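You operate a simulated robot arm through the tools that you are given. There is no shell and no other tool. Be economical: measure what you need, move in short steps, check, and stop when the job is done.

You run a simulated two-armed robot. Do the job below in one go: nothing can be reset, and whatever is moved stays where it is left.

Task
Fit the white pourer to the orange flask and pour all its oil into the small steel bowl.
Fine: hold the flask to pull and push; orange stopper on the small white plate; flask back. Set down upright: orange stopper, orange flask.

The check looks at the end state, three seconds after you hand in, the way a careful person would. Anything else that was tipped, shoved, dropped, spilled or broken makes it a failure. Lids that push on must go on centred and level and be pressed home; caps that screw on are set level and turned clockwise until they are tight.

Robot
Two 6-joint arms with two-finger parallel grippers on one trunk, on a base that drives. Base frame: it is fixed to the floor where the robot stands at the start and does not move with it; the origin is under the middle of the robot, x ahead of it, y to its left, z up; the surface under the hand at the start is at about z = 910. Readings come in mm, rad, newtons and seconds.
The left shoulder is at the start at [60, 187, 1222], the right one opposite. With the tool pointing down near the work surface each hand reaches from about 240 to 620 mm from the robot's upright axis, wherever it stands, measured 20 degrees to its own side. Places, roughly: large white bowl [-1500, 1250, 750]; middle white bowl [-1750, 1250, 750]; plate [500, -200, 900]; small white plate (15x15x2 cm) [500, -200, 900]. Payload 1.57 kg a hand.
Tool frame (each hand has its own): the origin (TCP) lies between the finger pads and is the grasp point; the fingertips stand 30 mm ahead of it; z points along the fingers, y is the line along which they close. The gripper opens to 110 mm. The fingers are 24 mm wide and 12 mm thick; the gripper's body (48 by 112 mm) begins 78 mm behind the TCP.
Orientation is that of the tool frame in the base frame, as a unit quaternion [w, x, y, z]. With the fingers straight down and closing along the base's y, the tool's x points along the base's -x, its y along +y and its z along -z.

Tools
- The arms move only by the tool drive_tool. It takes "left_moves", "right_moves" or both (then of equal length, played together; a hand with none holds still); each is a list of rows, each a list of 6 numbers: the shift along the base's x, y, z in m, then the turn, a rotation vector about the base's x, y, z in rad. In form: [[x, y, z, ax, ay, az], ...]. A call has 1 to 20 rows; each row shifts and turns the commanded pose from where the row before left it. "left_fingers" and "right_fingers" are, for a hand that has rows, the opening in per cent of the stroke, from 0 (shut) to 100 (fully open), set as the call begins (left out, the last holds). Each row takes 0.2 s and may step no farther than 50 mm and 0.15 rad from the row before; otherwise, or with a gripper value out of range, the whole call is refused. Where a pose cannot be reached the arm comes as near as it can. A force on the tool above 40 N (or 10 N above the force at the start of the call, whichever is more), or a blocked arm, ends the call early, and 0.2 s more pass. The fingers move at their own pace (about 153 mm/s each) and stop on an object; they squeeze with about 43 N. The grip force told is the motor's: it shows also when the fingers shut on nothing. Time passes only in rows, and 0.2 s behind the last, so rows that do not move let the fingers close. The reply holds the time, the measured pose of the TCP, the force on the tool along the base axes, the opening and the grip force, in the units named above and with some noise, with the torque about the TCP (base axes, N m) and any sound that the robot's microphone picked up.
- Cameras (640 x 400 px; columns grow to the right, rows downward): "scene" is now at [4, -19.8, 1763.9]; the picture's right is [-0.30, -0.95, 0.00], its down [-0.83, 0.27, -0.49] and it looks along [0.47, -0.15, -0.87] (base axes); focal length 269 px, centre (320, 200). "left" rides on the left gripper at [70, -16, -141] in its tool frame; the picture's right is [0.23, 0.97, 0.00], its down [-0.86, 0.20, -0.48] and it looks along [-0.47, 0.11, 0.88] (tool axes); focal length 222 px, centre (320, 200). "right" rides on the right gripper at [70, 16, -141] in its tool frame; the picture's right is [-0.23, 0.97, 0.00], its down [-0.86, -0.20, -0.48] and it looks along [-0.47, -0.11, 0.88] (tool axes); focal length 222 px, centre (320, 200). There is no depth. A picture from a camera that has moved, and an enlarged one, comes with that camera's place and axes in the base frame and with its lens. The place of the scene camera against the robot may be out by one fixed shift of up to 18 mm in any direction.
- grab_frame(camera): a new picture of that camera. No time passes.
- lift_body(by): slides the trunk up (or, below 0, down) by that many mm; the arms and the scene camera ride with it, the base frame stays. It gives what a move gives, with no picture.
- base_move(legs): drives the robot by 1 to 6 legs, each [ahead, left, turn to the left] in mm, mm and rad, along the robot's own axes; the way and the turn of a leg run together, so that a leg with both is an arc; at most 1500 mm and 3.142 rad a leg. The arms and the cameras ride along, it lands a little off, and it stops where it bumps. It gives what a move gives.
- aim_head(pan, tilt): turns the head with the scene camera to pan (to the left, within 1.501 rad either way) and tilt (down, from -0.506 to 1.204), counted from straight ahead of the robot. It gives what a move gives.
- zoom(camera, box): a new picture of the part [left, top, right, bottom] of that camera's present view, enlarged. No time passes.
- job_done(): hands the job in; it is judged then, once.

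Go step by step. Nothing tells you exact positions but the pictures and the camera data: compare them with the known pose of the tool, close in by small moves and look again before you grip or let go. The budget is 120 turns and 92 pictures, counting those below and the enlarged ones. Unless the task says otherwise, let go and move clear before handing in, and close with one line.

The tools are called as name(argument=value, ...) on one line, values as JSON. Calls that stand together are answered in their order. drive_tool: Moves the arms, as the interface text tells. Its arguments: {"type":"object","properties":{"left_moves":{"type":"array"},"left_fingers":{"type":"number"},"right_moves":{"type":"array"},"right_fingers":{"type":"number"}},"required":[]} The other tools are called the same way: lift_body (by) slides the trunk up or down; base_move (legs) drives the base; aim_head (pan, tilt) turns the head that bears the scene camera; grab_frame (camera) takes a picture; zoom (camera, box) takes an enlarged picture of a part of a camera's view; job_done () hands the job in.

At the start:

```text
clock: 0.0
left_ee_pos: [403.2, 239.2, 1372.1]
left_orientation: [0.0, 0.0, 1.0, 0.0]
left_contact_force: [0.7, 0.4, 0.6]
left_moment: [0.02, 0.03, 0.02]
left_opening: 110.1
left_grasp_force: 0.1
right_ee_pos: [392.5, -106.1, 1371.4]
right_orientation: [0.0, -0.001, 1.0, 0.0]
right_contact_force: [0.1, -0.2, 0.1]
right_moment: [0.0, 0.0, -0.03]
right_opening: 110.1
right_grasp_force: 0.1
trunk travel left (down, up): [-850.0, 140.0]
robot x, y, heading: [0.1, 1.8, -0.001]
head pan, tilt: [-0.309, 1.056]
```

scene: 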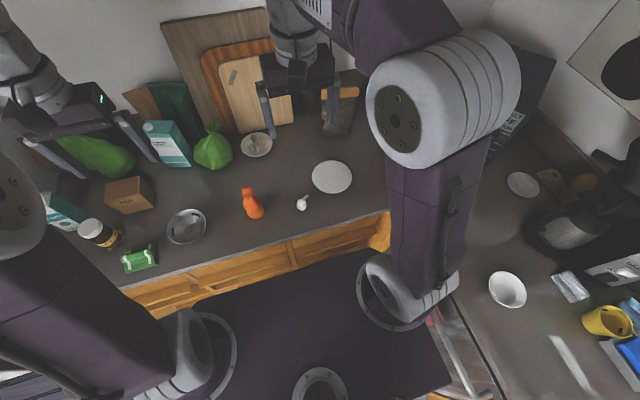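
right: 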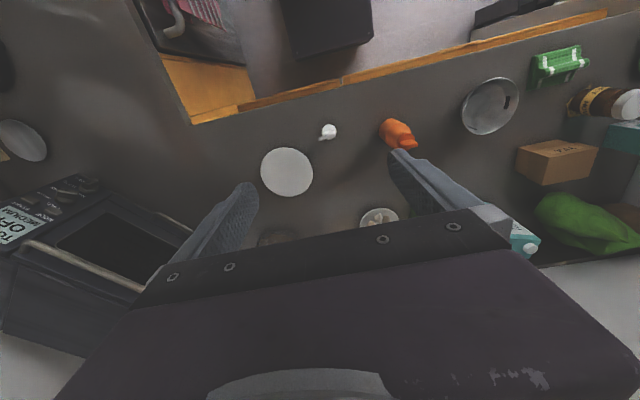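
left: 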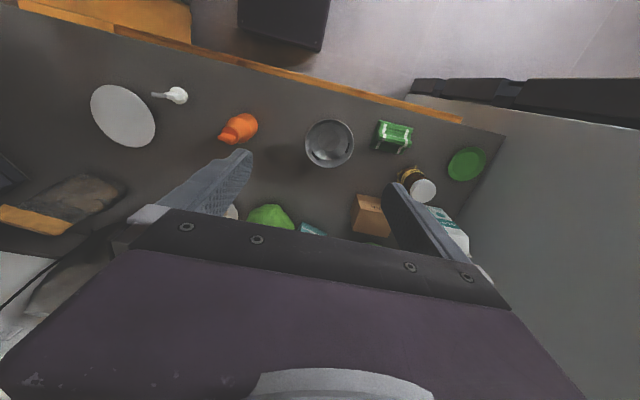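

I see the orange flask around (507, 70), the white pourer near (468, -100), the white plate near (540, -240) and the steel bowl near (504, 304). I'll look closer at each.

zoom(camera="scene", box=[160, 150, 360, 275])

zoom(camera="left", box=[80, 60, 400, 260])

zoom(camera="right", box=[240, 70, 540, 258])

```text
3.20 times, centred on (260, 212) of scene
camera zoom: at [4.0, -19.8, 1763.9], right [-0.3, -0.95, 0.0], down [-0.83, 0.27, -0.49], along [0.47, -0.15, -0.87], focal length 862 px, centre (512, 160)
```

zoom: 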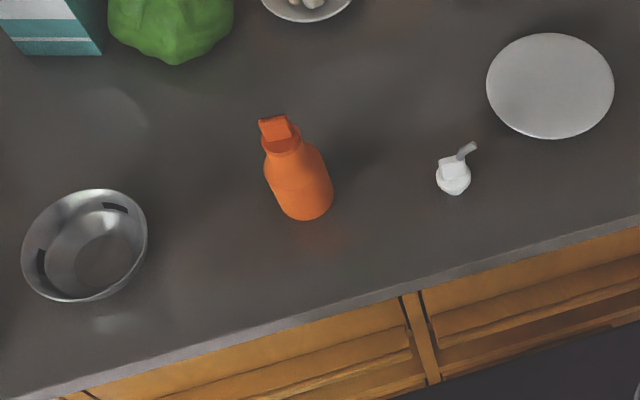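

```text
2.00 times, centred on (240, 160) of left
camera zoom: at [332.6, 223.1, 1513.7], right [-0.23, 0.97, 0.0], down [0.86, 0.2, 0.48], along [0.47, 0.11, -0.88], focal length 444 px, centre (480, 280)
```

zoom: 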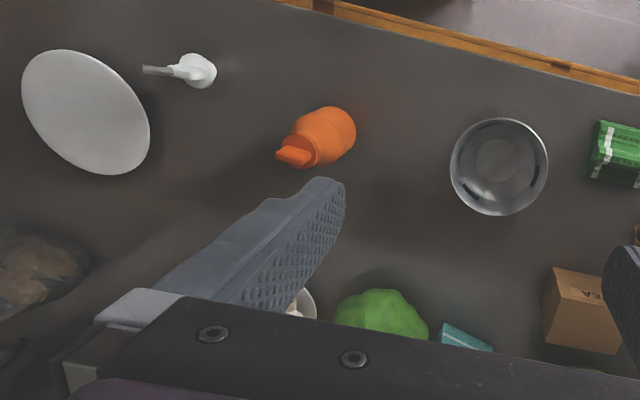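

```text
2.13 times, centred on (390, 164) of right
camera zoom: at [322.7, -90.7, 1513.8], right [0.23, 0.97, 0.0], down [0.86, -0.2, 0.48], along [0.47, -0.11, -0.88], focal length 473 px, centre (171, 277)
```

zoom: 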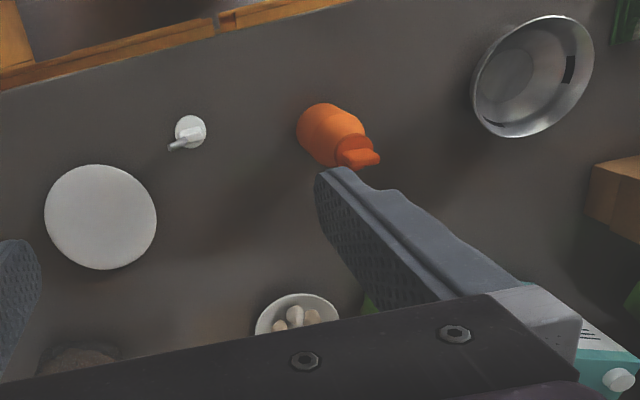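

The hand cameras agree on positions: flask axis about (479, 60) with its top near z 1055, pourer about (445, -95), plate (532, -238) and bowl (473, 280). I'll bring the right hand over the pourer for a closer look while yawing the left hand by 90°, so that it can come in from the left with its camera on top.

drive_tool(right_moves=[[0.004, 0.001, -0.03, 0, 0, 0], [0.004, 0.001, -0.03, 0, 0, 0], [0.004, 0.001, -0.03, 0, 0, 0], [0.004, 0.001, -0.03, 0, 0, 0], [0.004, 0.001, -0.03, 0, 0, 0], [0.004, 0.001, -0.03, 0, 0, 0], [0.004, 0.001, -0.03, 0, 0, 0], [0.004, 0.001, -0.03, 0, 0, 0], [0.004, 0.001, -0.03, 0, 0, 0], [0.004, 0.0, 0, 0, 0, 0], [0.004, 0, 0, 0, 0, 0]], left_moves=[[0, 0, 0, 0, 0, 0.1428], [0, 0, 0, 0, 0, 0.1428], [0, 0, 0, 0, 0, 0.1428], [0, 0, 0, 0, 0, 0.1428], [0, 0, 0, 0, 0, 0.1428], [0, 0, 0, 0, 0, 0.1428], [0, 0, 0, 0, 0, 0.1428], [0, 0, 0, 0, 0, 0.1428], [0, 0, 0, 0, 0, 0.1428], [0, 0, 0, 0, 0, 0.1428], [0, 0, 0, 0, 0, 0.1428]])

```text
clock: 2.4
left_ee_pos: [402.4, 240.0, 1372.0]
left_orientation: [0.0, 0.708, -0.706, -0.001]
left_contact_force: [0.3, 0.5, -0.4]
left_moment: [0.02, 0.01, -0.02]
left_opening: 109.9
left_grasp_force: 0.1
right_ee_pos: [434.9, -98.9, 1102.7]
right_orientation: [0.0, -0.001, 1.0, 0.0]
right_contact_force: [-0.3, -1.1, -1.6]
right_moment: [0.02, -0.01, 0.01]
right_opening: 110.0
right_grasp_force: 0.0
trunk travel left (down, up): [-850.0, 140.0]
robot x, y, heading: [1.1, -2.7, 0.001]
head pan, tilt: [-0.309, 1.056]
```

Both moved as told. I'll look down at the pourer and flask.

grab_frame(camera="right")

grab_frame(camera="left")

```text
85 pictures are left
camera right: at [366.8, -81.9, 1243.7], right [0.23, 0.97, 0.0], down [0.85, -0.2, 0.48], along [0.47, -0.11, -0.88], focal length 222 px, centre (320, 200)
```

right: 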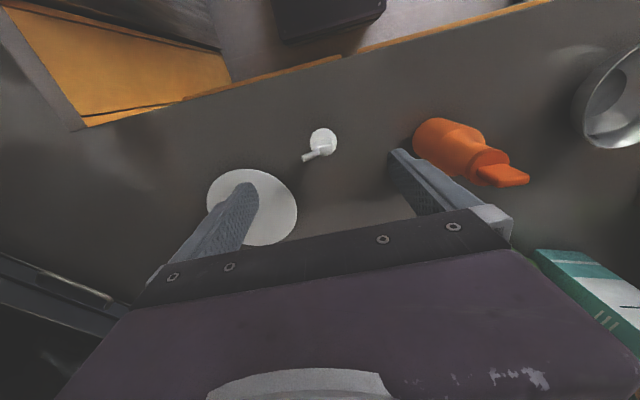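

```text
84 pictures are left
camera left: at [418.6, 169.8, 1513.6], right [-0.97, -0.23, 0.0], down [-0.2, 0.85, 0.48], along [-0.11, 0.47, -0.88], focal length 222 px, centre (320, 200)
```

left: 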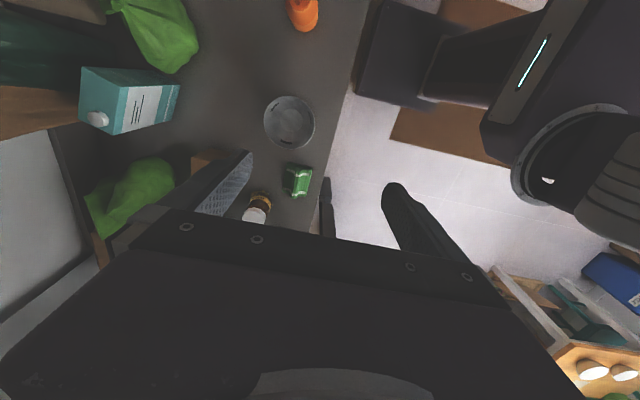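

zoom(camera="right", box=[280, 100, 376, 160])

zoom(camera="right", box=[380, 95, 556, 205])

```text
6.67 times, centred on (328, 130) of right
camera zoom: at [366.8, -81.9, 1243.7], right [0.23, 0.97, 0.0], down [0.85, -0.2, 0.48], along [0.47, -0.11, -0.88], focal length 1481 px, centre (267, 667)
```

zoom: 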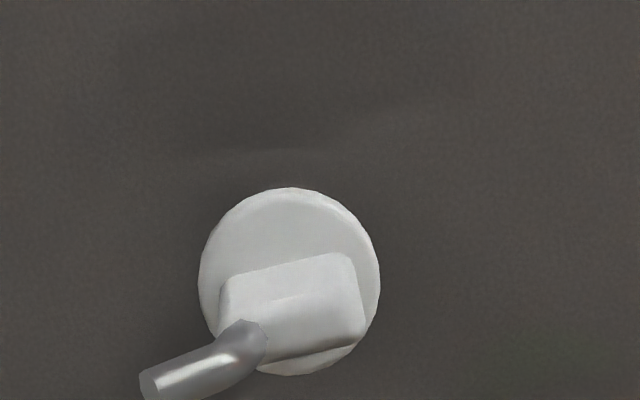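

```text
3.64 times, centred on (468, 150) of right
camera zoom: at [366.8, -81.9, 1243.7], right [0.23, 0.97, 0.0], down [0.85, -0.2, 0.48], along [0.47, -0.11, -0.88], focal length 808 px, centre (-218, 382)
```

zoom: 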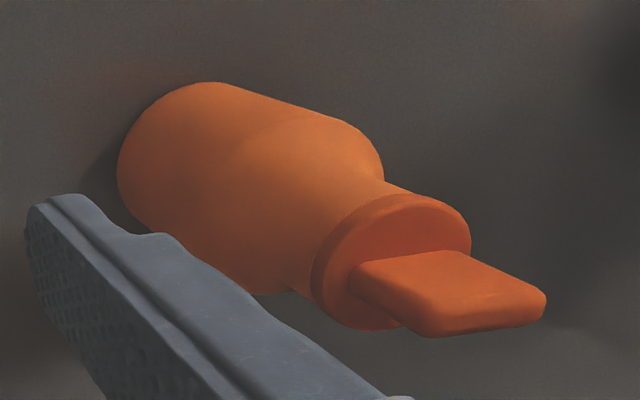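

The pourer is a white disc with a grip block running along y and a spout toward -y. The stopper has a fin running along y, thin along x. I'll swing the left hand to a near-horizontal approach pointing -y (15° down), camera on top, beside and above the flask.

drive_tool(left_moves=[[0.0085, -0.004, -0.03, -0.1454, 0, 0], [0.0085, -0.004, -0.03, -0.1454, 0, 0], [0.0085, -0.004, -0.03, -0.1454, 0, 0], [0.0085, -0.004, -0.03, -0.1454, 0, 0], [0.0085, -0.004, -0.03, -0.1454, 0, 0], [0.0085, -0.004, -0.03, -0.1454, 0, 0], [0.0085, -0.004, -0.03, -0.1454, 0, 0], [0.0085, -0.004, -0.03, -0.1454, 0, 0], [0.0085, -0.004, -0.03, -0.1454, 0, 0], [0, 0, 0, 0, 0, 0]], left_fingers=100)

```text
clock: 4.6
left_ee_pos: [477.8, 202.1, 1103.0]
left_orientation: [-0.431, -0.56, 0.562, -0.431]
left_contact_force: [-0.3, -0.8, -0.1]
left_moment: [0.01, -0.02, 0.0]
left_opening: 109.9
left_grasp_force: 0.1
right_ee_pos: [435.5, -99.5, 1100.9]
right_orientation: [0.0, 0.0, 1.0, 0.0]
right_contact_force: [0.4, -0.3, -0.2]
right_moment: [0.04, -0.01, 0.0]
right_opening: 109.9
right_grasp_force: 0.0
trunk travel left (down, up): [-850.0, 140.0]
robot x, y, heading: [0.7, 2.9, 0.001]
head pan, tilt: [-0.309, 1.056]
```

The left hand reached that pose. I'll look again to refine the flask axis.

grab_frame(camera="left")

grab_frame(camera="scene")

```text
81 pictures are left
camera left: at [494.7, 321.1, 1206.5], right [-0.97, -0.06, 0.22], down [-0.2, 0.68, -0.7], along [-0.11, -0.73, -0.68], focal length 222 px, centre (320, 200)
```

left: 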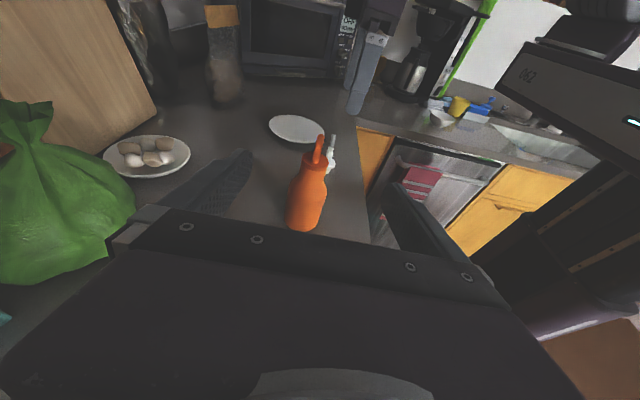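

```text
80 pictures are left
camera scene: at [3.4, -20.2, 1763.9], right [-0.3, -0.95, 0.0], down [-0.83, 0.27, -0.49], along [0.47, -0.15, -0.87], focal length 269 px, centre (320, 200)
```

scene: 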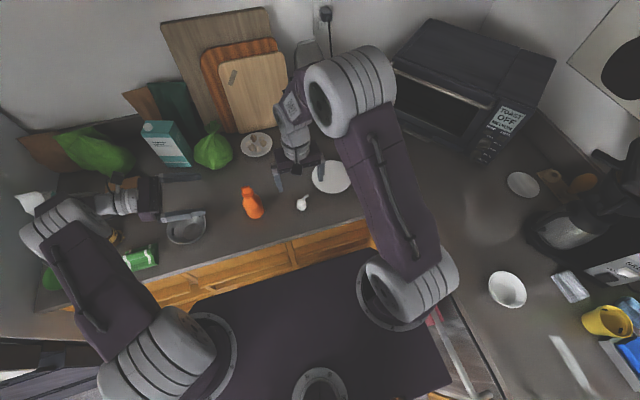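

zoom(camera="left", box=[240, 115, 400, 240])

```text
3.20 times, centred on (320, 178) of left
camera zoom: at [494.7, 321.1, 1206.5], right [-0.97, -0.06, 0.22], down [-0.2, 0.68, -0.7], along [-0.11, -0.73, -0.68], focal length 711 px, centre (320, 272)
```

zoom: 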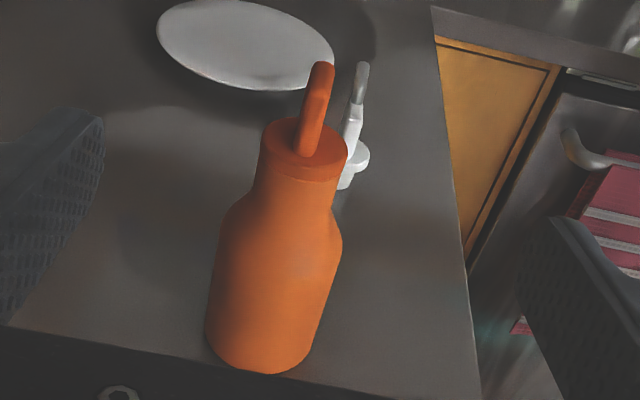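

The flask axis is at about x 478, y 60, with the body about 62 mm wide up to z≈985, the stopper disc top at z≈1035 and the fin top at ≈1072. I'll bring the left hand down beside it and in along the tool axis to z≈965, then check.

drive_tool(left_moves=[[0, -0.015, -0.037, 0, 0, 0], [0, -0.015, -0.037, 0, 0, 0], [0, -0.015, -0.037, 0, 0, 0], [0, 0, 0, 0, 0, 0], [0, -0.024, -0.0065, 0, 0, 0], [0, -0.024, -0.0065, 0, 0, 0], [0, -0.024, -0.0065, 0, 0, 0], [0, -0.024, -0.0065, 0, 0, 0], [0, 0, 0, 0, 0, 0]])

grab_frame(camera="left")

grab_frame(camera="right")

```text
clock: 6.6
left_ee_pos: [480.2, 63.7, 964.2]
left_orientation: [-0.431, -0.56, 0.561, -0.43]
left_contact_force: [0.5, 0.1, -0.1]
left_moment: [-0.02, 0.03, 0.0]
left_opening: 109.9
left_grasp_force: 0.0
right_ee_pos: [434.9, -97.7, 1102.6]
right_orientation: [0.001, 0.0, 1.0, 0.0]
right_contact_force: [1.1, -0.1, 0.2]
right_moment: [0.0, 0.02, 0.01]
right_opening: 110.0
right_grasp_force: 0.1
trunk travel left (down, up): [-850.0, 140.0]
robot x, y, heading: [-1.7, 1.4, 0.0]
head pan, tilt: [-0.309, 1.056]
```

```text
78 pictures are left
camera left: at [494.8, 180.8, 1068.5], right [-0.97, -0.06, 0.22], down [-0.2, 0.68, -0.7], along [-0.11, -0.73, -0.68], focal length 222 px, centre (320, 200)
```

left: 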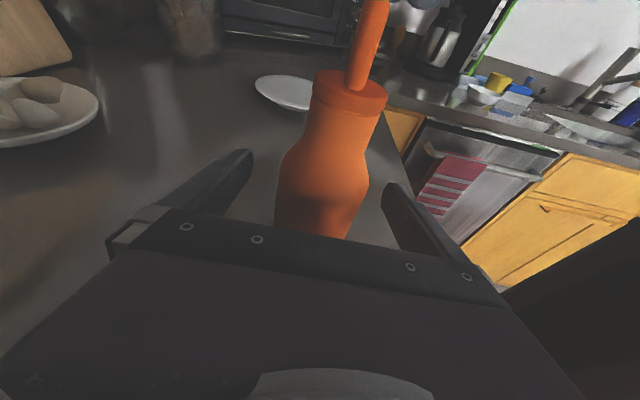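

```text
77 pictures are left
camera right: at [366.8, -81.7, 1243.8], right [0.23, 0.97, 0.0], down [0.86, -0.2, 0.48], along [0.47, -0.11, -0.88], focal length 222 px, centre (320, 200)
```

right: 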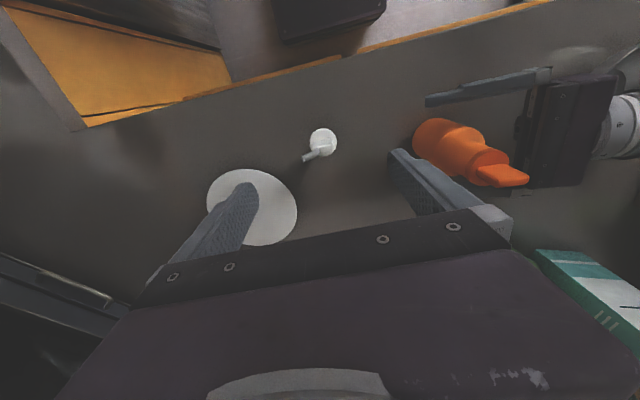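

The flask is centred between the open fingers to within about 2 mm. I'll correct that and close the left hand on it.

drive_tool(left_moves=[[-0.002, -0.002, 0, 0, 0, 0]])

drive_tool(left_moves=[[0, 0, 0, 0, 0, 0], [0, 0, 0, 0, 0, 0], [0, 0, 0, 0, 0, 0]], left_fingers=0)

grab_frame(camera="left")

```text
clock: 7.0
left_ee_pos: [477.0, 60.1, 965.6]
left_orientation: [-0.43, -0.561, 0.562, -0.43]
left_contact_force: [-1.1, -0.6, 0.3]
left_moment: [-0.02, 0.02, -0.03]
left_opening: 110.1
left_grasp_force: 0.0
right_ee_pos: [436.9, -98.6, 1101.5]
right_orientation: [0.0, -0.001, 1.0, 0.0]
right_contact_force: [-0.5, 0.8, -0.4]
right_moment: [-0.03, -0.02, 0.0]
right_opening: 110.1
right_grasp_force: 0.0
trunk travel left (down, up): [-850.0, 140.0]
robot x, y, heading: [1.3, 2.8, 0.003]
head pan, tilt: [-0.309, 1.056]
```

```text
clock: 7.8
left_ee_pos: [477.1, 61.7, 964.3]
left_orientation: [0.43, 0.561, -0.561, 0.431]
left_contact_force: [0.0, 0.4, 1.1]
left_moment: [0.03, 0.01, 0.03]
left_opening: 51.5
left_grasp_force: 43.2
right_ee_pos: [436.2, -97.9, 1102.3]
right_orientation: [0.0, 0.001, 1.0, -0.001]
right_contact_force: [-0.6, 1.0, 0.5]
right_moment: [0.0, -0.01, 0.02]
right_opening: 110.2
right_grasp_force: 0.0
trunk travel left (down, up): [-850.0, 140.0]
robot x, y, heading: [0.4, -1.5, 0.0]
head pan, tilt: [-0.309, 1.056]
```

```text
76 pictures are left
camera left: at [492.9, 179.0, 1068.8], right [-0.97, -0.06, 0.22], down [-0.2, 0.68, -0.7], along [-0.11, -0.73, -0.68], focal length 222 px, centre (320, 200)
```

left: 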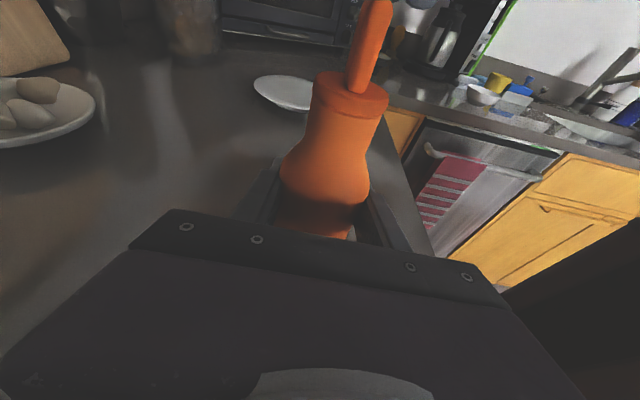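

The fingers closed at 51.5 mm, a bit less than I expected. I'll check the grip from the right camera.

zoom(camera="right", box=[390, 60, 582, 210])

zoom(camera="scene", box=[150, 150, 310, 250])

```text
2.67 times, centred on (486, 135) of right
camera zoom: at [366.9, -81.8, 1243.8], right [0.23, 0.97, 0.0], down [0.86, -0.2, 0.48], along [0.47, -0.11, -0.88], focal length 592 px, centre (-123, 373)
```

zoom: 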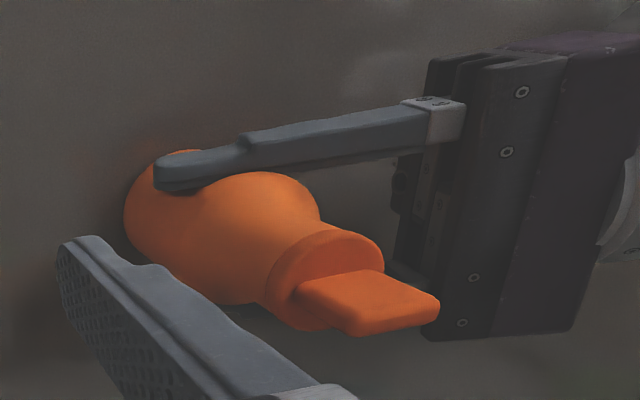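

```text
4.00 times, centred on (230, 200) of scene
camera zoom: at [4.0, -19.5, 1764.0], right [-0.3, -0.95, 0.0], down [-0.83, 0.27, -0.49], along [0.47, -0.15, -0.87], focal length 1077 px, centre (680, 200)
```

zoom: 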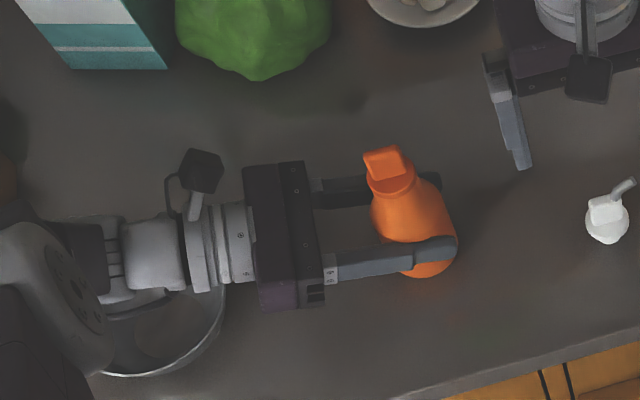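

The grip is sound and the flask is still upright. Next I'll raise the right hand, yaw it -90° so the fingers close along x, and hover over the stopper fin.

drive_tool(right_moves=[[0, 0, 0.02, 0, 0, -0.1428], [0, 0, 0.02, 0, 0, -0.1428], [0, 0, 0.02, 0, 0, -0.1428], [0.005, 0.02, 0, 0, 0, -0.1428], [0.005, 0.02, 0, 0, 0, -0.1428], [0.005, 0.02, 0, 0, 0, -0.1428], [0.005, 0.02, 0, 0, 0, -0.1428], [0.005, 0.02, 0, 0, 0, -0.1428], [0.005, 0.02, 0, 0, 0, -0.1428], [0.005, 0.02, 0, 0, 0, -0.1428], [0.006, 0.018, 0, 0, 0, -0.1428], [0, 0, 0, 0, 0, 0]], right_fingers=60)

grab_frame(camera="right")

grab_frame(camera="left")

```text
clock: 10.4
left_ee_pos: [477.2, 60.5, 964.7]
left_orientation: [0.428, 0.562, -0.561, 0.431]
left_contact_force: [0.2, 0.1, 1.6]
left_moment: [0.03, 0.03, -0.01]
left_opening: 51.6
left_grasp_force: 42.7
right_ee_pos: [477.1, 61.2, 1161.1]
right_orientation: [0.0, 0.708, 0.706, -0.001]
right_contact_force: [0.2, 0.5, 0.7]
right_moment: [0.01, 0.0, -0.01]
right_opening: 66.0
right_grasp_force: 0.0
trunk travel left (down, up): [-850.0, 140.0]
robot x, y, heading: [-1.7, -1.2, -0.002]
head pan, tilt: [-0.309, 1.056]
```

```text
73 pictures are left
camera right: at [493.9, 130.7, 1304.4], right [0.97, -0.23, 0.0], down [-0.2, -0.85, 0.48], along [-0.11, -0.47, -0.88], focal length 222 px, centre (320, 200)
```

right: 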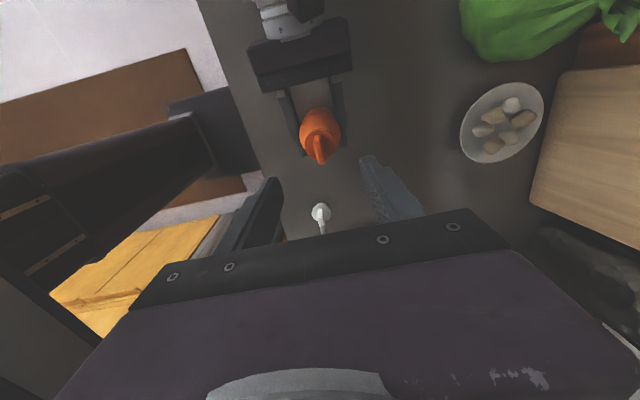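

```text
72 pictures are left
camera left: at [492.8, 179.0, 1068.9], right [-0.97, -0.06, 0.22], down [-0.2, 0.68, -0.7], along [-0.11, -0.73, -0.68], focal length 222 px, centre (320, 200)
```

left: 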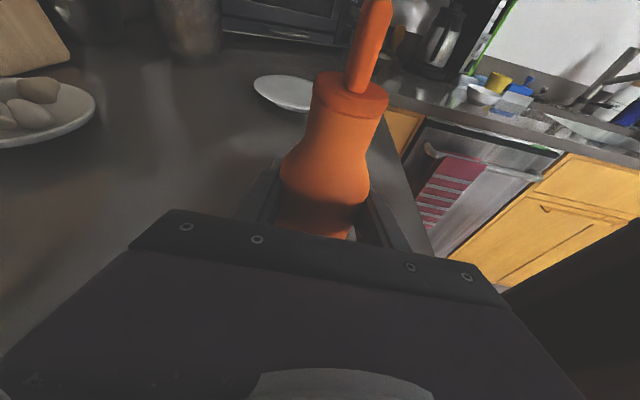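

I'll zoom in on the fin for exact alignment.

zoom(camera="right", box=[272, 90, 368, 180])

zoom(camera="left", box=[300, 0, 420, 120])

```text
4.44 times, centred on (320, 135) of right
camera zoom: at [493.9, 130.7, 1304.4], right [0.97, -0.23, 0.0], down [-0.2, -0.85, 0.48], along [-0.11, -0.47, -0.88], focal length 987 px, centre (320, 489)
```

zoom: 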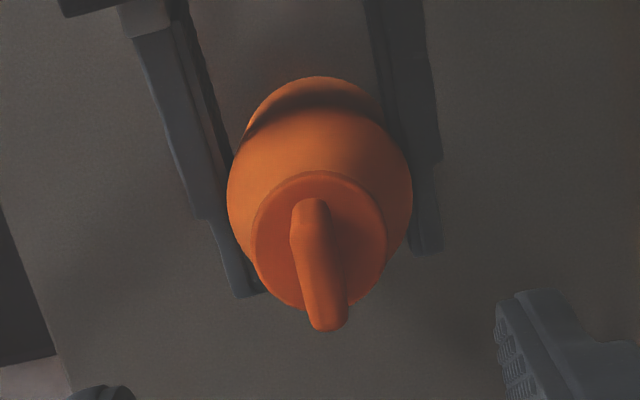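

```text
3.33 times, centred on (360, 60) of left
camera zoom: at [492.8, 179.0, 1068.9], right [-0.97, -0.06, 0.22], down [-0.2, 0.68, -0.7], along [-0.11, -0.73, -0.68], focal length 740 px, centre (187, 667)
```

zoom: 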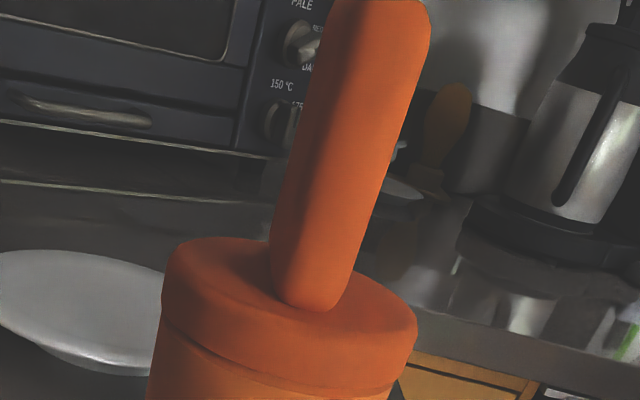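

The fin is centred at (477.5, 61) and aligned with y. I'll descend to TCP z≈1071, with the tips just above the disc, then look.

drive_tool(right_moves=[[0, 0, -0.025, 0, 0, 0], [0, 0, -0.025, 0, 0, 0], [0, 0, -0.02, 0, 0, 0], [0, 0, -0.02, 0, 0, 0], [0, 0, 0, 0, 0, 0]])

grab_frame(camera="left")

```text
clock: 11.6
left_ee_pos: [476.2, 60.4, 964.3]
left_orientation: [-0.431, -0.56, 0.562, -0.43]
left_contact_force: [0.6, 1.2, 2.2]
left_moment: [0.04, -0.01, 0.02]
left_opening: 51.4
left_grasp_force: 43.0
right_ee_pos: [476.6, 59.9, 1071.7]
right_orientation: [-0.001, 0.707, 0.707, 0.0]
right_contact_force: [0.1, 0.1, -0.5]
right_moment: [0.0, -0.02, 0.01]
right_opening: 65.9
right_grasp_force: 0.0
trunk travel left (down, up): [-850.0, 140.0]
robot x, y, heading: [0.9, 4.3, 0.003]
head pan, tilt: [-0.309, 1.056]
```

```text
69 pictures are left
camera left: at [492.8, 179.0, 1068.8], right [-0.97, -0.06, 0.22], down [-0.2, 0.68, -0.7], along [-0.11, -0.73, -0.68], focal length 222 px, centre (320, 200)
```

left: 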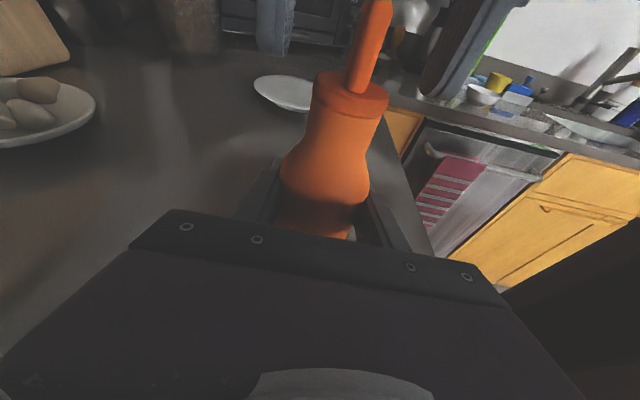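

The fingertips straddle the fin at z≈1042, just above the disc. I'll close the right hand.

drive_tool(right_moves=[[0, 0, 0, 0, 0, 0], [0, 0, 0, 0, 0, 0], [0, 0, 0, 0, 0, 0]], right_fingers=0)

grab_frame(camera="left")

```text
clock: 12.4
left_ee_pos: [475.8, 61.2, 964.9]
left_orientation: [-0.43, -0.561, 0.561, -0.43]
left_contact_force: [0.3, 0.1, 1.6]
left_moment: [0.02, -0.02, -0.01]
left_opening: 51.2
left_grasp_force: 43.0
right_ee_pos: [476.6, 59.9, 1072.7]
right_orientation: [0.001, 0.707, 0.707, 0.0]
right_contact_force: [-1.1, 0.1, -1.2]
right_moment: [0.03, 0.01, -0.02]
right_opening: 8.6
right_grasp_force: 27.5
trunk travel left (down, up): [-850.0, 140.0]
robot x, y, heading: [0.2, -2.3, -0.001]
head pan, tilt: [-0.309, 1.056]
```

```text
68 pictures are left
camera left: at [492.9, 179.0, 1068.8], right [-0.97, -0.06, 0.22], down [-0.2, 0.68, -0.7], along [-0.11, -0.73, -0.68], focal length 222 px, centre (320, 200)
```

left: 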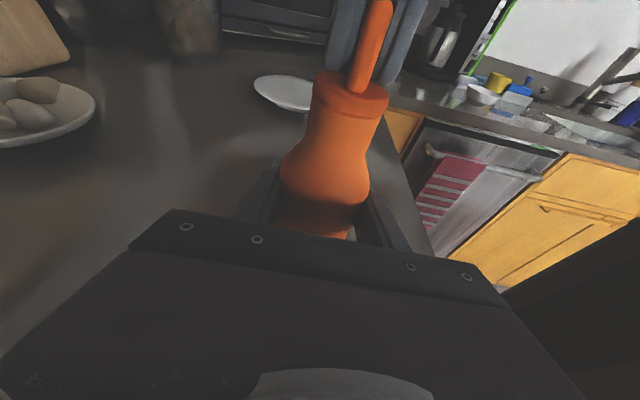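

The fin is gripped at 8.6 mm. I'll pull straight up in small steps.

drive_tool(right_moves=[[0, 0, 0.004, 0, 0, 0], [0, 0, 0.004, 0, 0, 0], [0, 0, 0.004, 0, 0, 0], [0, 0, 0.005, 0, 0, 0], [0, 0, 0.005, 0, 0, 0], [0, 0, 0.005, 0, 0, 0]])

grab_frame(camera="left")

```text
clock: 13.8
left_ee_pos: [477.4, 61.1, 964.9]
left_orientation: [-0.431, -0.56, 0.561, -0.431]
left_contact_force: [-0.4, -0.6, 2.3]
left_moment: [0.01, 0.02, -0.01]
left_opening: 51.3
left_grasp_force: 42.8
right_ee_pos: [477.7, 59.7, 1099.0]
right_orientation: [-0.001, 0.708, 0.707, 0.0]
right_contact_force: [0.1, -0.9, -1.2]
right_moment: [0.04, 0.01, -0.01]
right_opening: 8.6
right_grasp_force: 27.3
trunk travel left (down, up): [-850.0, 140.0]
robot x, y, heading: [1.4, -0.4, -0.002]
head pan, tilt: [-0.309, 1.056]
```

```text
67 pictures are left
camera left: at [492.8, 178.8, 1068.8], right [-0.97, -0.06, 0.22], down [-0.2, 0.68, -0.7], along [-0.11, -0.73, -0.68], focal length 222 px, centre (320, 200)
```

left: 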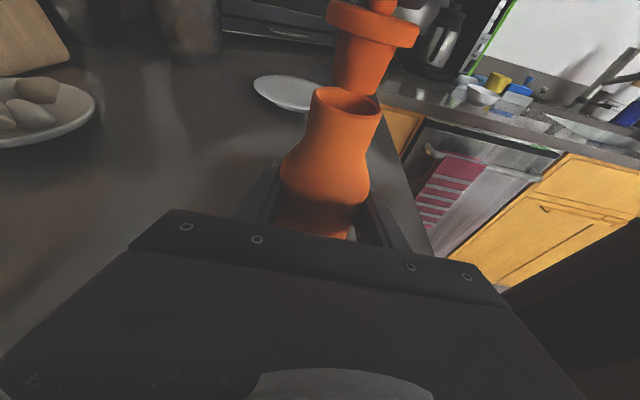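

The stopper is out. I'll raise it further to see the whole plug.

drive_tool(right_moves=[[0, 0, 0.025, 0, 0, 0], [0, 0, 0.025, 0, 0, 0], [0, -0.03, 0.0, 0, 0, 0], [0, -0.03, 0, 0, 0, 0], [0, 0, 0, 0, 0, 0]])

grab_frame(camera="left")

grab_frame(camera="right")

```text
clock: 15.0
left_ee_pos: [476.4, 60.8, 965.0]
left_orientation: [-0.431, -0.561, 0.561, -0.43]
left_contact_force: [0.1, -0.8, 2.7]
left_moment: [-0.05, -0.03, 0.0]
left_opening: 51.6
left_grasp_force: 43.1
right_ee_pos: [475.9, -0.2, 1148.3]
right_orientation: [0.0, 0.707, 0.707, 0.0]
right_contact_force: [-0.2, 0.3, -0.3]
right_moment: [0.03, 0.02, 0.02]
right_opening: 8.6
right_grasp_force: 27.5
trunk travel left (down, up): [-850.0, 140.0]
robot x, y, heading: [-2.2, 0.2, 0.0]
head pan, tilt: [-0.309, 1.056]
```

```text
66 pictures are left
camera left: at [492.8, 178.7, 1068.7], right [-0.97, -0.06, 0.22], down [-0.2, 0.68, -0.7], along [-0.11, -0.73, -0.68], focal length 222 px, centre (320, 200)
```

left: 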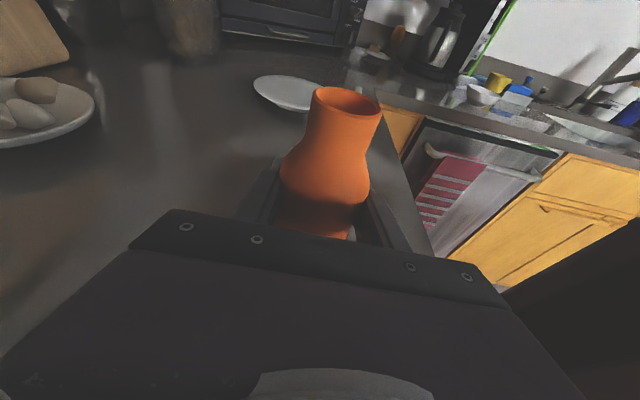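

```text
65 pictures are left
camera right: at [493.4, 69.4, 1290.6], right [0.97, -0.23, 0.0], down [-0.2, -0.86, 0.48], along [-0.11, -0.47, -0.88], focal length 222 px, centre (320, 200)
```

right: 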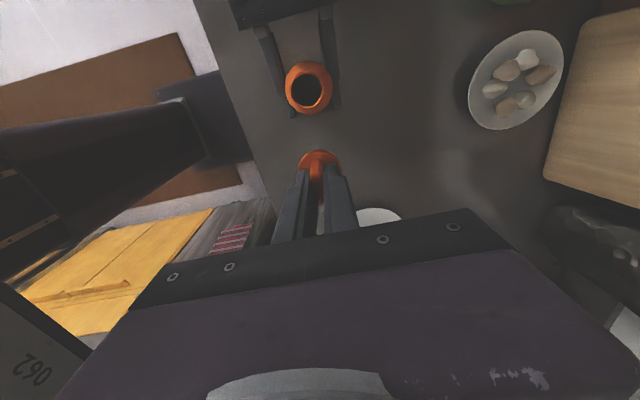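

The flask mouth is at about (477, 60, 1028). I'll carry the stopper over the plate and lower it partway.

drive_tool(right_moves=[[0.007, -0.034, 0, 0, 0, 0], [0.007, -0.034, 0, 0, 0, 0], [0.007, -0.034, 0, 0, 0, 0], [0.007, -0.034, 0, 0, 0, 0], [0.007, -0.034, 0, 0, 0, 0], [0.007, -0.034, 0, 0, 0, 0], [0.007, -0.026, 0, 0, 0, 0], [0, 0, -0.027, 0, 0, 0], [0, 0, -0.027, 0, 0, 0], [0, 0, -0.027, 0, 0, 0], [0, 0, -0.027, 0, 0, 0], [0, 0, 0, 0, 0, 0]])

grab_frame(camera="right")

zoom(camera="left", box=[220, 30, 380, 130])

```text
clock: 17.6
left_ee_pos: [476.1, 59.9, 965.0]
left_orientation: [-0.431, -0.561, 0.562, -0.43]
left_contact_force: [-0.2, -1.0, 1.4]
left_moment: [-0.05, 0.02, -0.02]
left_opening: 51.2
left_grasp_force: 43.4
right_ee_pos: [525.7, -230.5, 1040.9]
right_orientation: [0.001, 0.708, 0.706, 0.0]
right_contact_force: [0.0, 0.0, 0.8]
right_moment: [0.02, 0.02, 0.01]
right_opening: 8.7
right_grasp_force: 26.9
trunk travel left (down, up): [-850.0, 140.0]
robot x, y, heading: [-0.7, -4.5, -0.001]
head pan, tilt: [-0.309, 1.056]
```

```text
64 pictures are left
camera right: at [543.3, -160.8, 1182.3], right [0.97, -0.23, 0.0], down [-0.2, -0.86, 0.48], along [-0.11, -0.47, -0.88], focal length 222 px, centre (320, 200)
```

right: 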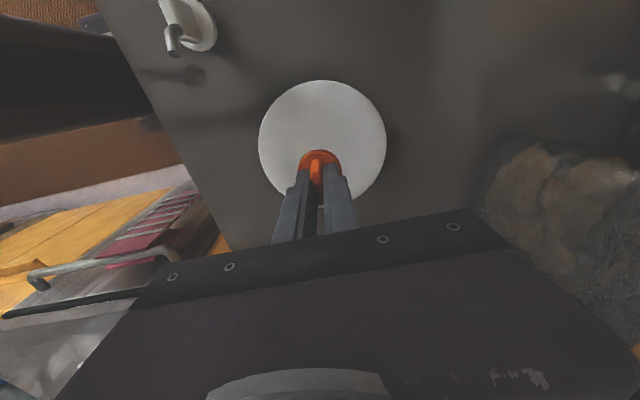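

```text
4.00 times, centred on (300, 80) of left
camera zoom: at [492.8, 178.6, 1068.8], right [-0.97, -0.06, 0.22], down [-0.2, 0.68, -0.7], along [-0.11, -0.73, -0.68], focal length 888 px, centre (400, 680)
```

zoom: 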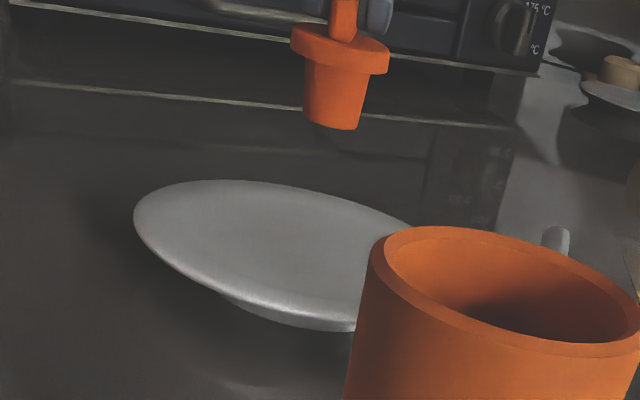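

The plug bottom is about 64 mm below the TCP, so 976, and the stopper is above the plate's middle. The plate surface is at roughly 920–927. I'll lower 42 mm and look again.

drive_tool(right_moves=[[0, 0, -0.02, 0, 0, 0], [0, 0, -0.015, 0, 0, 0], [0, 0, -0.007, 0, 0, 0], [0, 0, 0, 0, 0, 0]])

zoom(camera="left", box=[220, 30, 380, 130])

```text
clock: 18.6
left_ee_pos: [476.4, 60.6, 964.0]
left_orientation: [0.43, 0.561, -0.561, 0.431]
left_contact_force: [0.7, -1.0, 1.2]
left_moment: [-0.04, -0.01, 0.02]
left_opening: 51.4
left_grasp_force: 43.3
right_ee_pos: [526.7, -229.7, 998.0]
right_orientation: [0.001, 0.707, 0.708, -0.001]
right_contact_force: [0.1, 0.1, -0.3]
right_moment: [-0.03, -0.01, 0.04]
right_opening: 8.8
right_grasp_force: 27.4
trunk travel left (down, up): [-850.0, 140.0]
robot x, y, heading: [1.8, -0.8, -0.002]
head pan, tilt: [-0.309, 1.056]
```

```text
4.00 times, centred on (300, 80) of left
camera zoom: at [492.7, 178.8, 1068.8], right [-0.97, -0.06, 0.22], down [-0.2, 0.68, -0.7], along [-0.11, -0.73, -0.68], focal length 888 px, centre (400, 680)
```

zoom: 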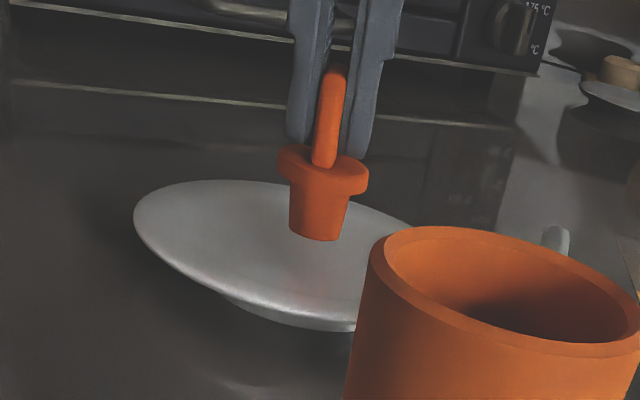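

The plug is just above the plate. I'll lower in 2 mm steps, watching the force.

drive_tool(right_moves=[[0, 0, -0.002, 0, 0, 0], [0, 0, -0.002, 0, 0, 0], [0, 0, -0.002, 0, 0, 0]])

drive_tool(right_moves=[[0, 0, -0.002, 0, 0, 0]])

drive_tool(right_moves=[[0, 0, -0.002, 0, 0, 0]])

zoom(camera="left", box=[220, 30, 380, 130])

```text
clock: 19.4
left_ee_pos: [476.9, 60.4, 965.1]
left_orientation: [0.43, 0.561, -0.561, 0.431]
left_contact_force: [-1.6, -0.7, 0.7]
left_moment: [-0.03, 0.04, 0.0]
left_opening: 51.5
left_grasp_force: 43.0
right_ee_pos: [526.3, -230.4, 993.8]
right_orientation: [-0.001, 0.707, 0.707, 0.001]
right_contact_force: [-0.3, 0.9, 0.1]
right_moment: [0.02, 0.05, -0.01]
right_opening: 8.5
right_grasp_force: 27.4
trunk travel left (down, up): [-850.0, 140.0]
robot x, y, heading: [2.8, 1.1, 0.002]
head pan, tilt: [-0.309, 1.056]
```

```text
clock: 19.8
left_ee_pos: [476.4, 60.7, 965.5]
left_orientation: [-0.43, -0.561, 0.561, -0.43]
left_contact_force: [-0.9, 0.3, 0.9]
left_moment: [0.0, 0.05, 0.01]
left_opening: 51.2
left_grasp_force: 42.8
right_ee_pos: [526.4, -229.0, 991.1]
right_orientation: [0.0, 0.707, 0.707, 0.001]
right_contact_force: [0.4, -0.2, 0.2]
right_moment: [0.01, -0.02, -0.02]
right_opening: 8.4
right_grasp_force: 27.7
trunk travel left (down, up): [-850.0, 140.0]
robot x, y, heading: [-0.2, 1.1, -0.001]
head pan, tilt: [-0.309, 1.056]
```

```text
clock: 20.2
left_ee_pos: [475.8, 61.4, 965.7]
left_orientation: [-0.431, -0.56, 0.561, -0.431]
left_contact_force: [0.5, 1.0, 0.2]
left_moment: [0.0, 0.03, 0.0]
left_opening: 51.4
left_grasp_force: 43.1
right_ee_pos: [525.4, -230.0, 991.8]
right_orientation: [0.002, 0.707, 0.707, 0.0]
right_contact_force: [0.2, -1.3, 13.1]
right_moment: [-0.06, -0.01, 0.02]
right_opening: 8.4
right_grasp_force: 27.7
trunk travel left (down, up): [-850.0, 140.0]
robot x, y, heading: [-1.8, 2.8, 0.002]
head pan, tilt: [-0.309, 1.056]
```

```text
4.00 times, centred on (300, 80) of left
camera zoom: at [491.6, 179.3, 1069.3], right [-0.97, -0.06, 0.22], down [-0.2, 0.68, -0.7], along [-0.11, -0.73, -0.68], focal length 888 px, centre (400, 680)
```

zoom: 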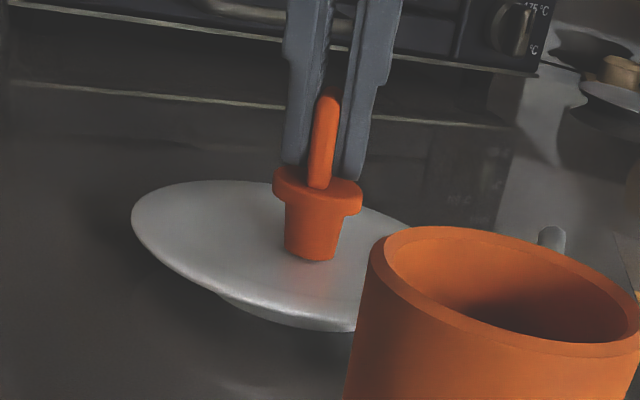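

The stopper has touched down upright (13 N). I'll ease up 1 mm, open gently and rise clear.

drive_tool(right_moves=[[0, 0, 0.001, 0, 0, 0], [0, 0, 0, 0, 0, 0]])

drive_tool(right_moves=[[0, 0, 0, 0, 0, 0], [0, 0, 0, 0, 0, 0], [0, 0, 0.02, 0, 0, 0], [0, 0, 0.03, 0, 0, 0], [0, 0, 0.04, 0, 0, 0], [0, 0, 0.04, 0, 0, 0], [0, 0, 0, 0, 0, 0]], right_fingers=40)

grab_frame(camera="left")

grab_frame(camera="right")

```text
clock: 20.8
left_ee_pos: [476.0, 60.8, 965.0]
left_orientation: [-0.43, -0.561, 0.561, -0.431]
left_contact_force: [-0.2, 0.1, -0.6]
left_moment: [0.0, -0.01, 0.02]
left_opening: 51.5
left_grasp_force: 43.0
right_ee_pos: [524.8, -229.5, 990.6]
right_orientation: [0.0, 0.708, 0.706, 0.0]
right_contact_force: [3.0, -1.2, 9.9]
right_moment: [-0.02, -0.16, 0.03]
right_opening: 8.7
right_grasp_force: 27.5
trunk travel left (down, up): [-850.0, 140.0]
robot x, y, heading: [2.3, -1.8, -0.0]
head pan, tilt: [-0.309, 1.056]
```

```text
clock: 22.4
left_ee_pos: [477.3, 60.8, 964.9]
left_orientation: [0.43, 0.561, -0.561, 0.431]
left_contact_force: [-0.7, 1.4, 0.7]
left_moment: [0.07, 0.03, 0.02]
left_opening: 51.1
left_grasp_force: 42.6
right_ee_pos: [526.0, -229.4, 1121.0]
right_orientation: [0.0, 0.707, 0.707, 0.0]
right_contact_force: [-0.8, 0.7, -0.4]
right_moment: [-0.01, 0.01, 0.02]
right_opening: 44.0
right_grasp_force: 0.0
trunk travel left (down, up): [-850.0, 140.0]
robot x, y, heading: [-0.1, -1.2, 0.003]
head pan, tilt: [-0.309, 1.056]
```

```text
60 pictures are left
camera left: at [492.7, 178.9, 1068.7], right [-0.97, -0.06, 0.22], down [-0.2, 0.68, -0.7], along [-0.11, -0.73, -0.68], focal length 222 px, centre (320, 200)
```

left: 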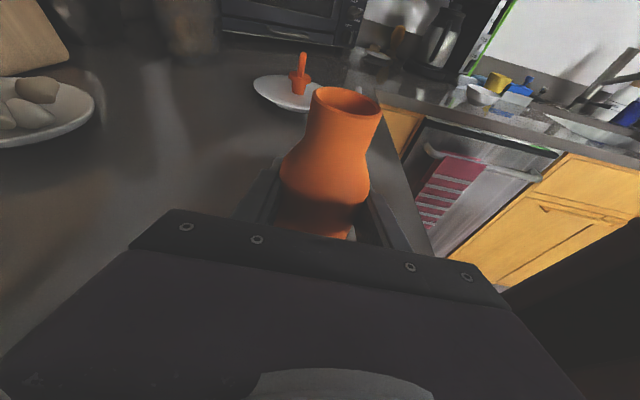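

```text
59 pictures are left
camera right: at [543.2, -160.4, 1262.5], right [0.97, -0.23, 0.0], down [-0.2, -0.86, 0.48], along [-0.11, -0.47, -0.88], focal length 222 px, centre (320, 200)
```

right: 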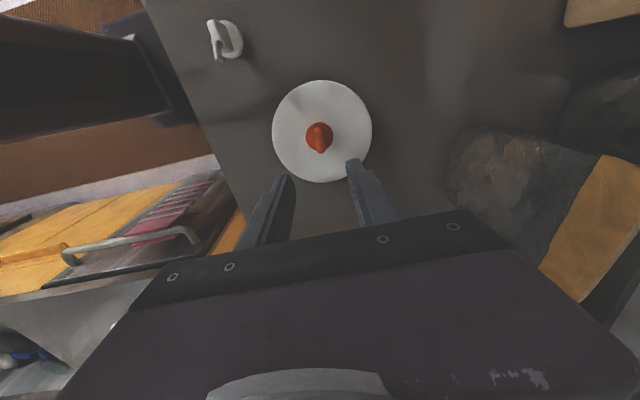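

The stopper stands in the middle of the plate. Now I'll move above the pourer and look closely.

drive_tool(right_moves=[[-0.016, 0.027, 0, 0, 0, 0], [-0.016, 0.027, 0, 0, 0, 0], [-0.016, 0.027, 0, 0, 0, 0], [-0.016, 0.027, 0, 0, 0, 0], [-0.016, 0.026, 0, 0, 0, 0], [0, 0, -0.03, 0, 0, 0], [0, 0, -0.03, 0, 0, 0], [0, 0, 0, 0, 0, 0]], right_fingers=50)

grab_frame(camera="right")

zoom(camera="left", box=[300, 50, 420, 125])

```text
clock: 24.2
left_ee_pos: [476.9, 61.4, 964.8]
left_orientation: [-0.43, -0.561, 0.561, -0.43]
left_contact_force: [0.4, -0.7, -0.2]
left_moment: [-0.02, -0.01, 0.03]
left_opening: 51.6
left_grasp_force: 42.7
right_ee_pos: [445.9, -95.8, 1060.4]
right_orientation: [0.0, 0.707, 0.707, 0.0]
right_contact_force: [-0.4, -0.4, -0.1]
right_moment: [0.01, 0.0, 0.03]
right_opening: 55.1
right_grasp_force: 0.1
trunk travel left (down, up): [-850.0, 140.0]
robot x, y, heading: [-1.4, -3.9, -0.007]
head pan, tilt: [-0.309, 1.056]
```

```text
58 pictures are left
camera right: at [462.6, -26.6, 1201.9], right [0.97, -0.23, 0.0], down [-0.2, -0.86, 0.48], along [-0.11, -0.47, -0.88], focal length 222 px, centre (320, 200)
```

right: 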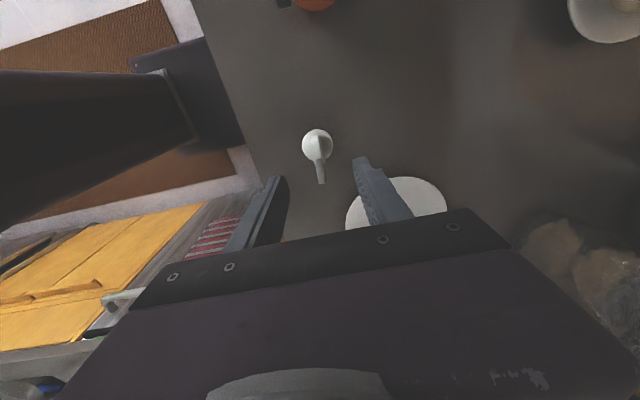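

```text
5.33 times, centred on (360, 88) of left
camera zoom: at [492.9, 178.7, 1068.8], right [-0.97, -0.06, 0.22], down [-0.2, 0.68, -0.7], along [-0.11, -0.73, -0.68], focal length 1185 px, centre (107, 800)
```

zoom: 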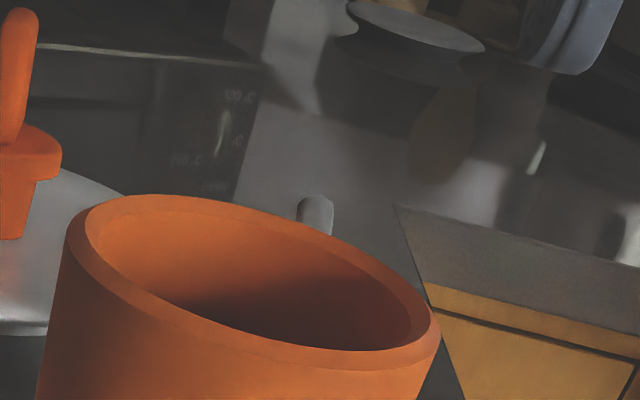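

zoom(camera="right", box=[280, 110, 376, 200])

zoom(camera="scene", box=[270, 175, 350, 225])

```text
4.44 times, centred on (328, 155) of right
camera zoom: at [462.6, -26.6, 1201.9], right [0.97, -0.23, 0.0], down [-0.2, -0.86, 0.48], along [-0.11, -0.47, -0.88], focal length 987 px, centre (284, 400)
```

zoom: 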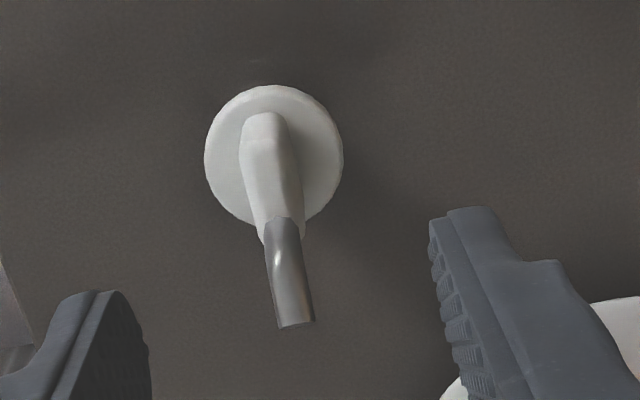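

```text
8.00 times, centred on (310, 200) of scene
camera zoom: at [3.9, -19.7, 1763.9], right [-0.3, -0.95, 0.0], down [-0.83, 0.27, -0.49], along [0.47, -0.15, -0.87], focal length 2154 px, centre (400, 200)
```

zoom: 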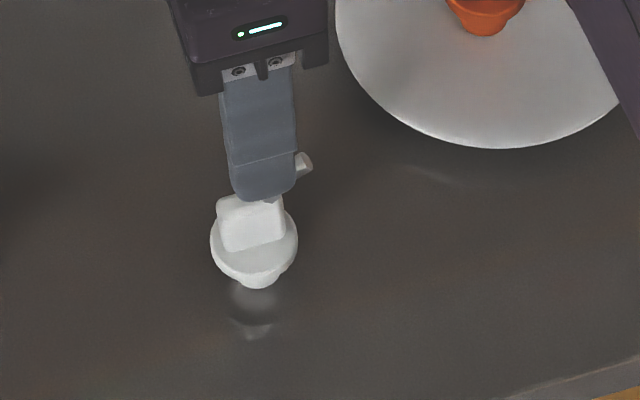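

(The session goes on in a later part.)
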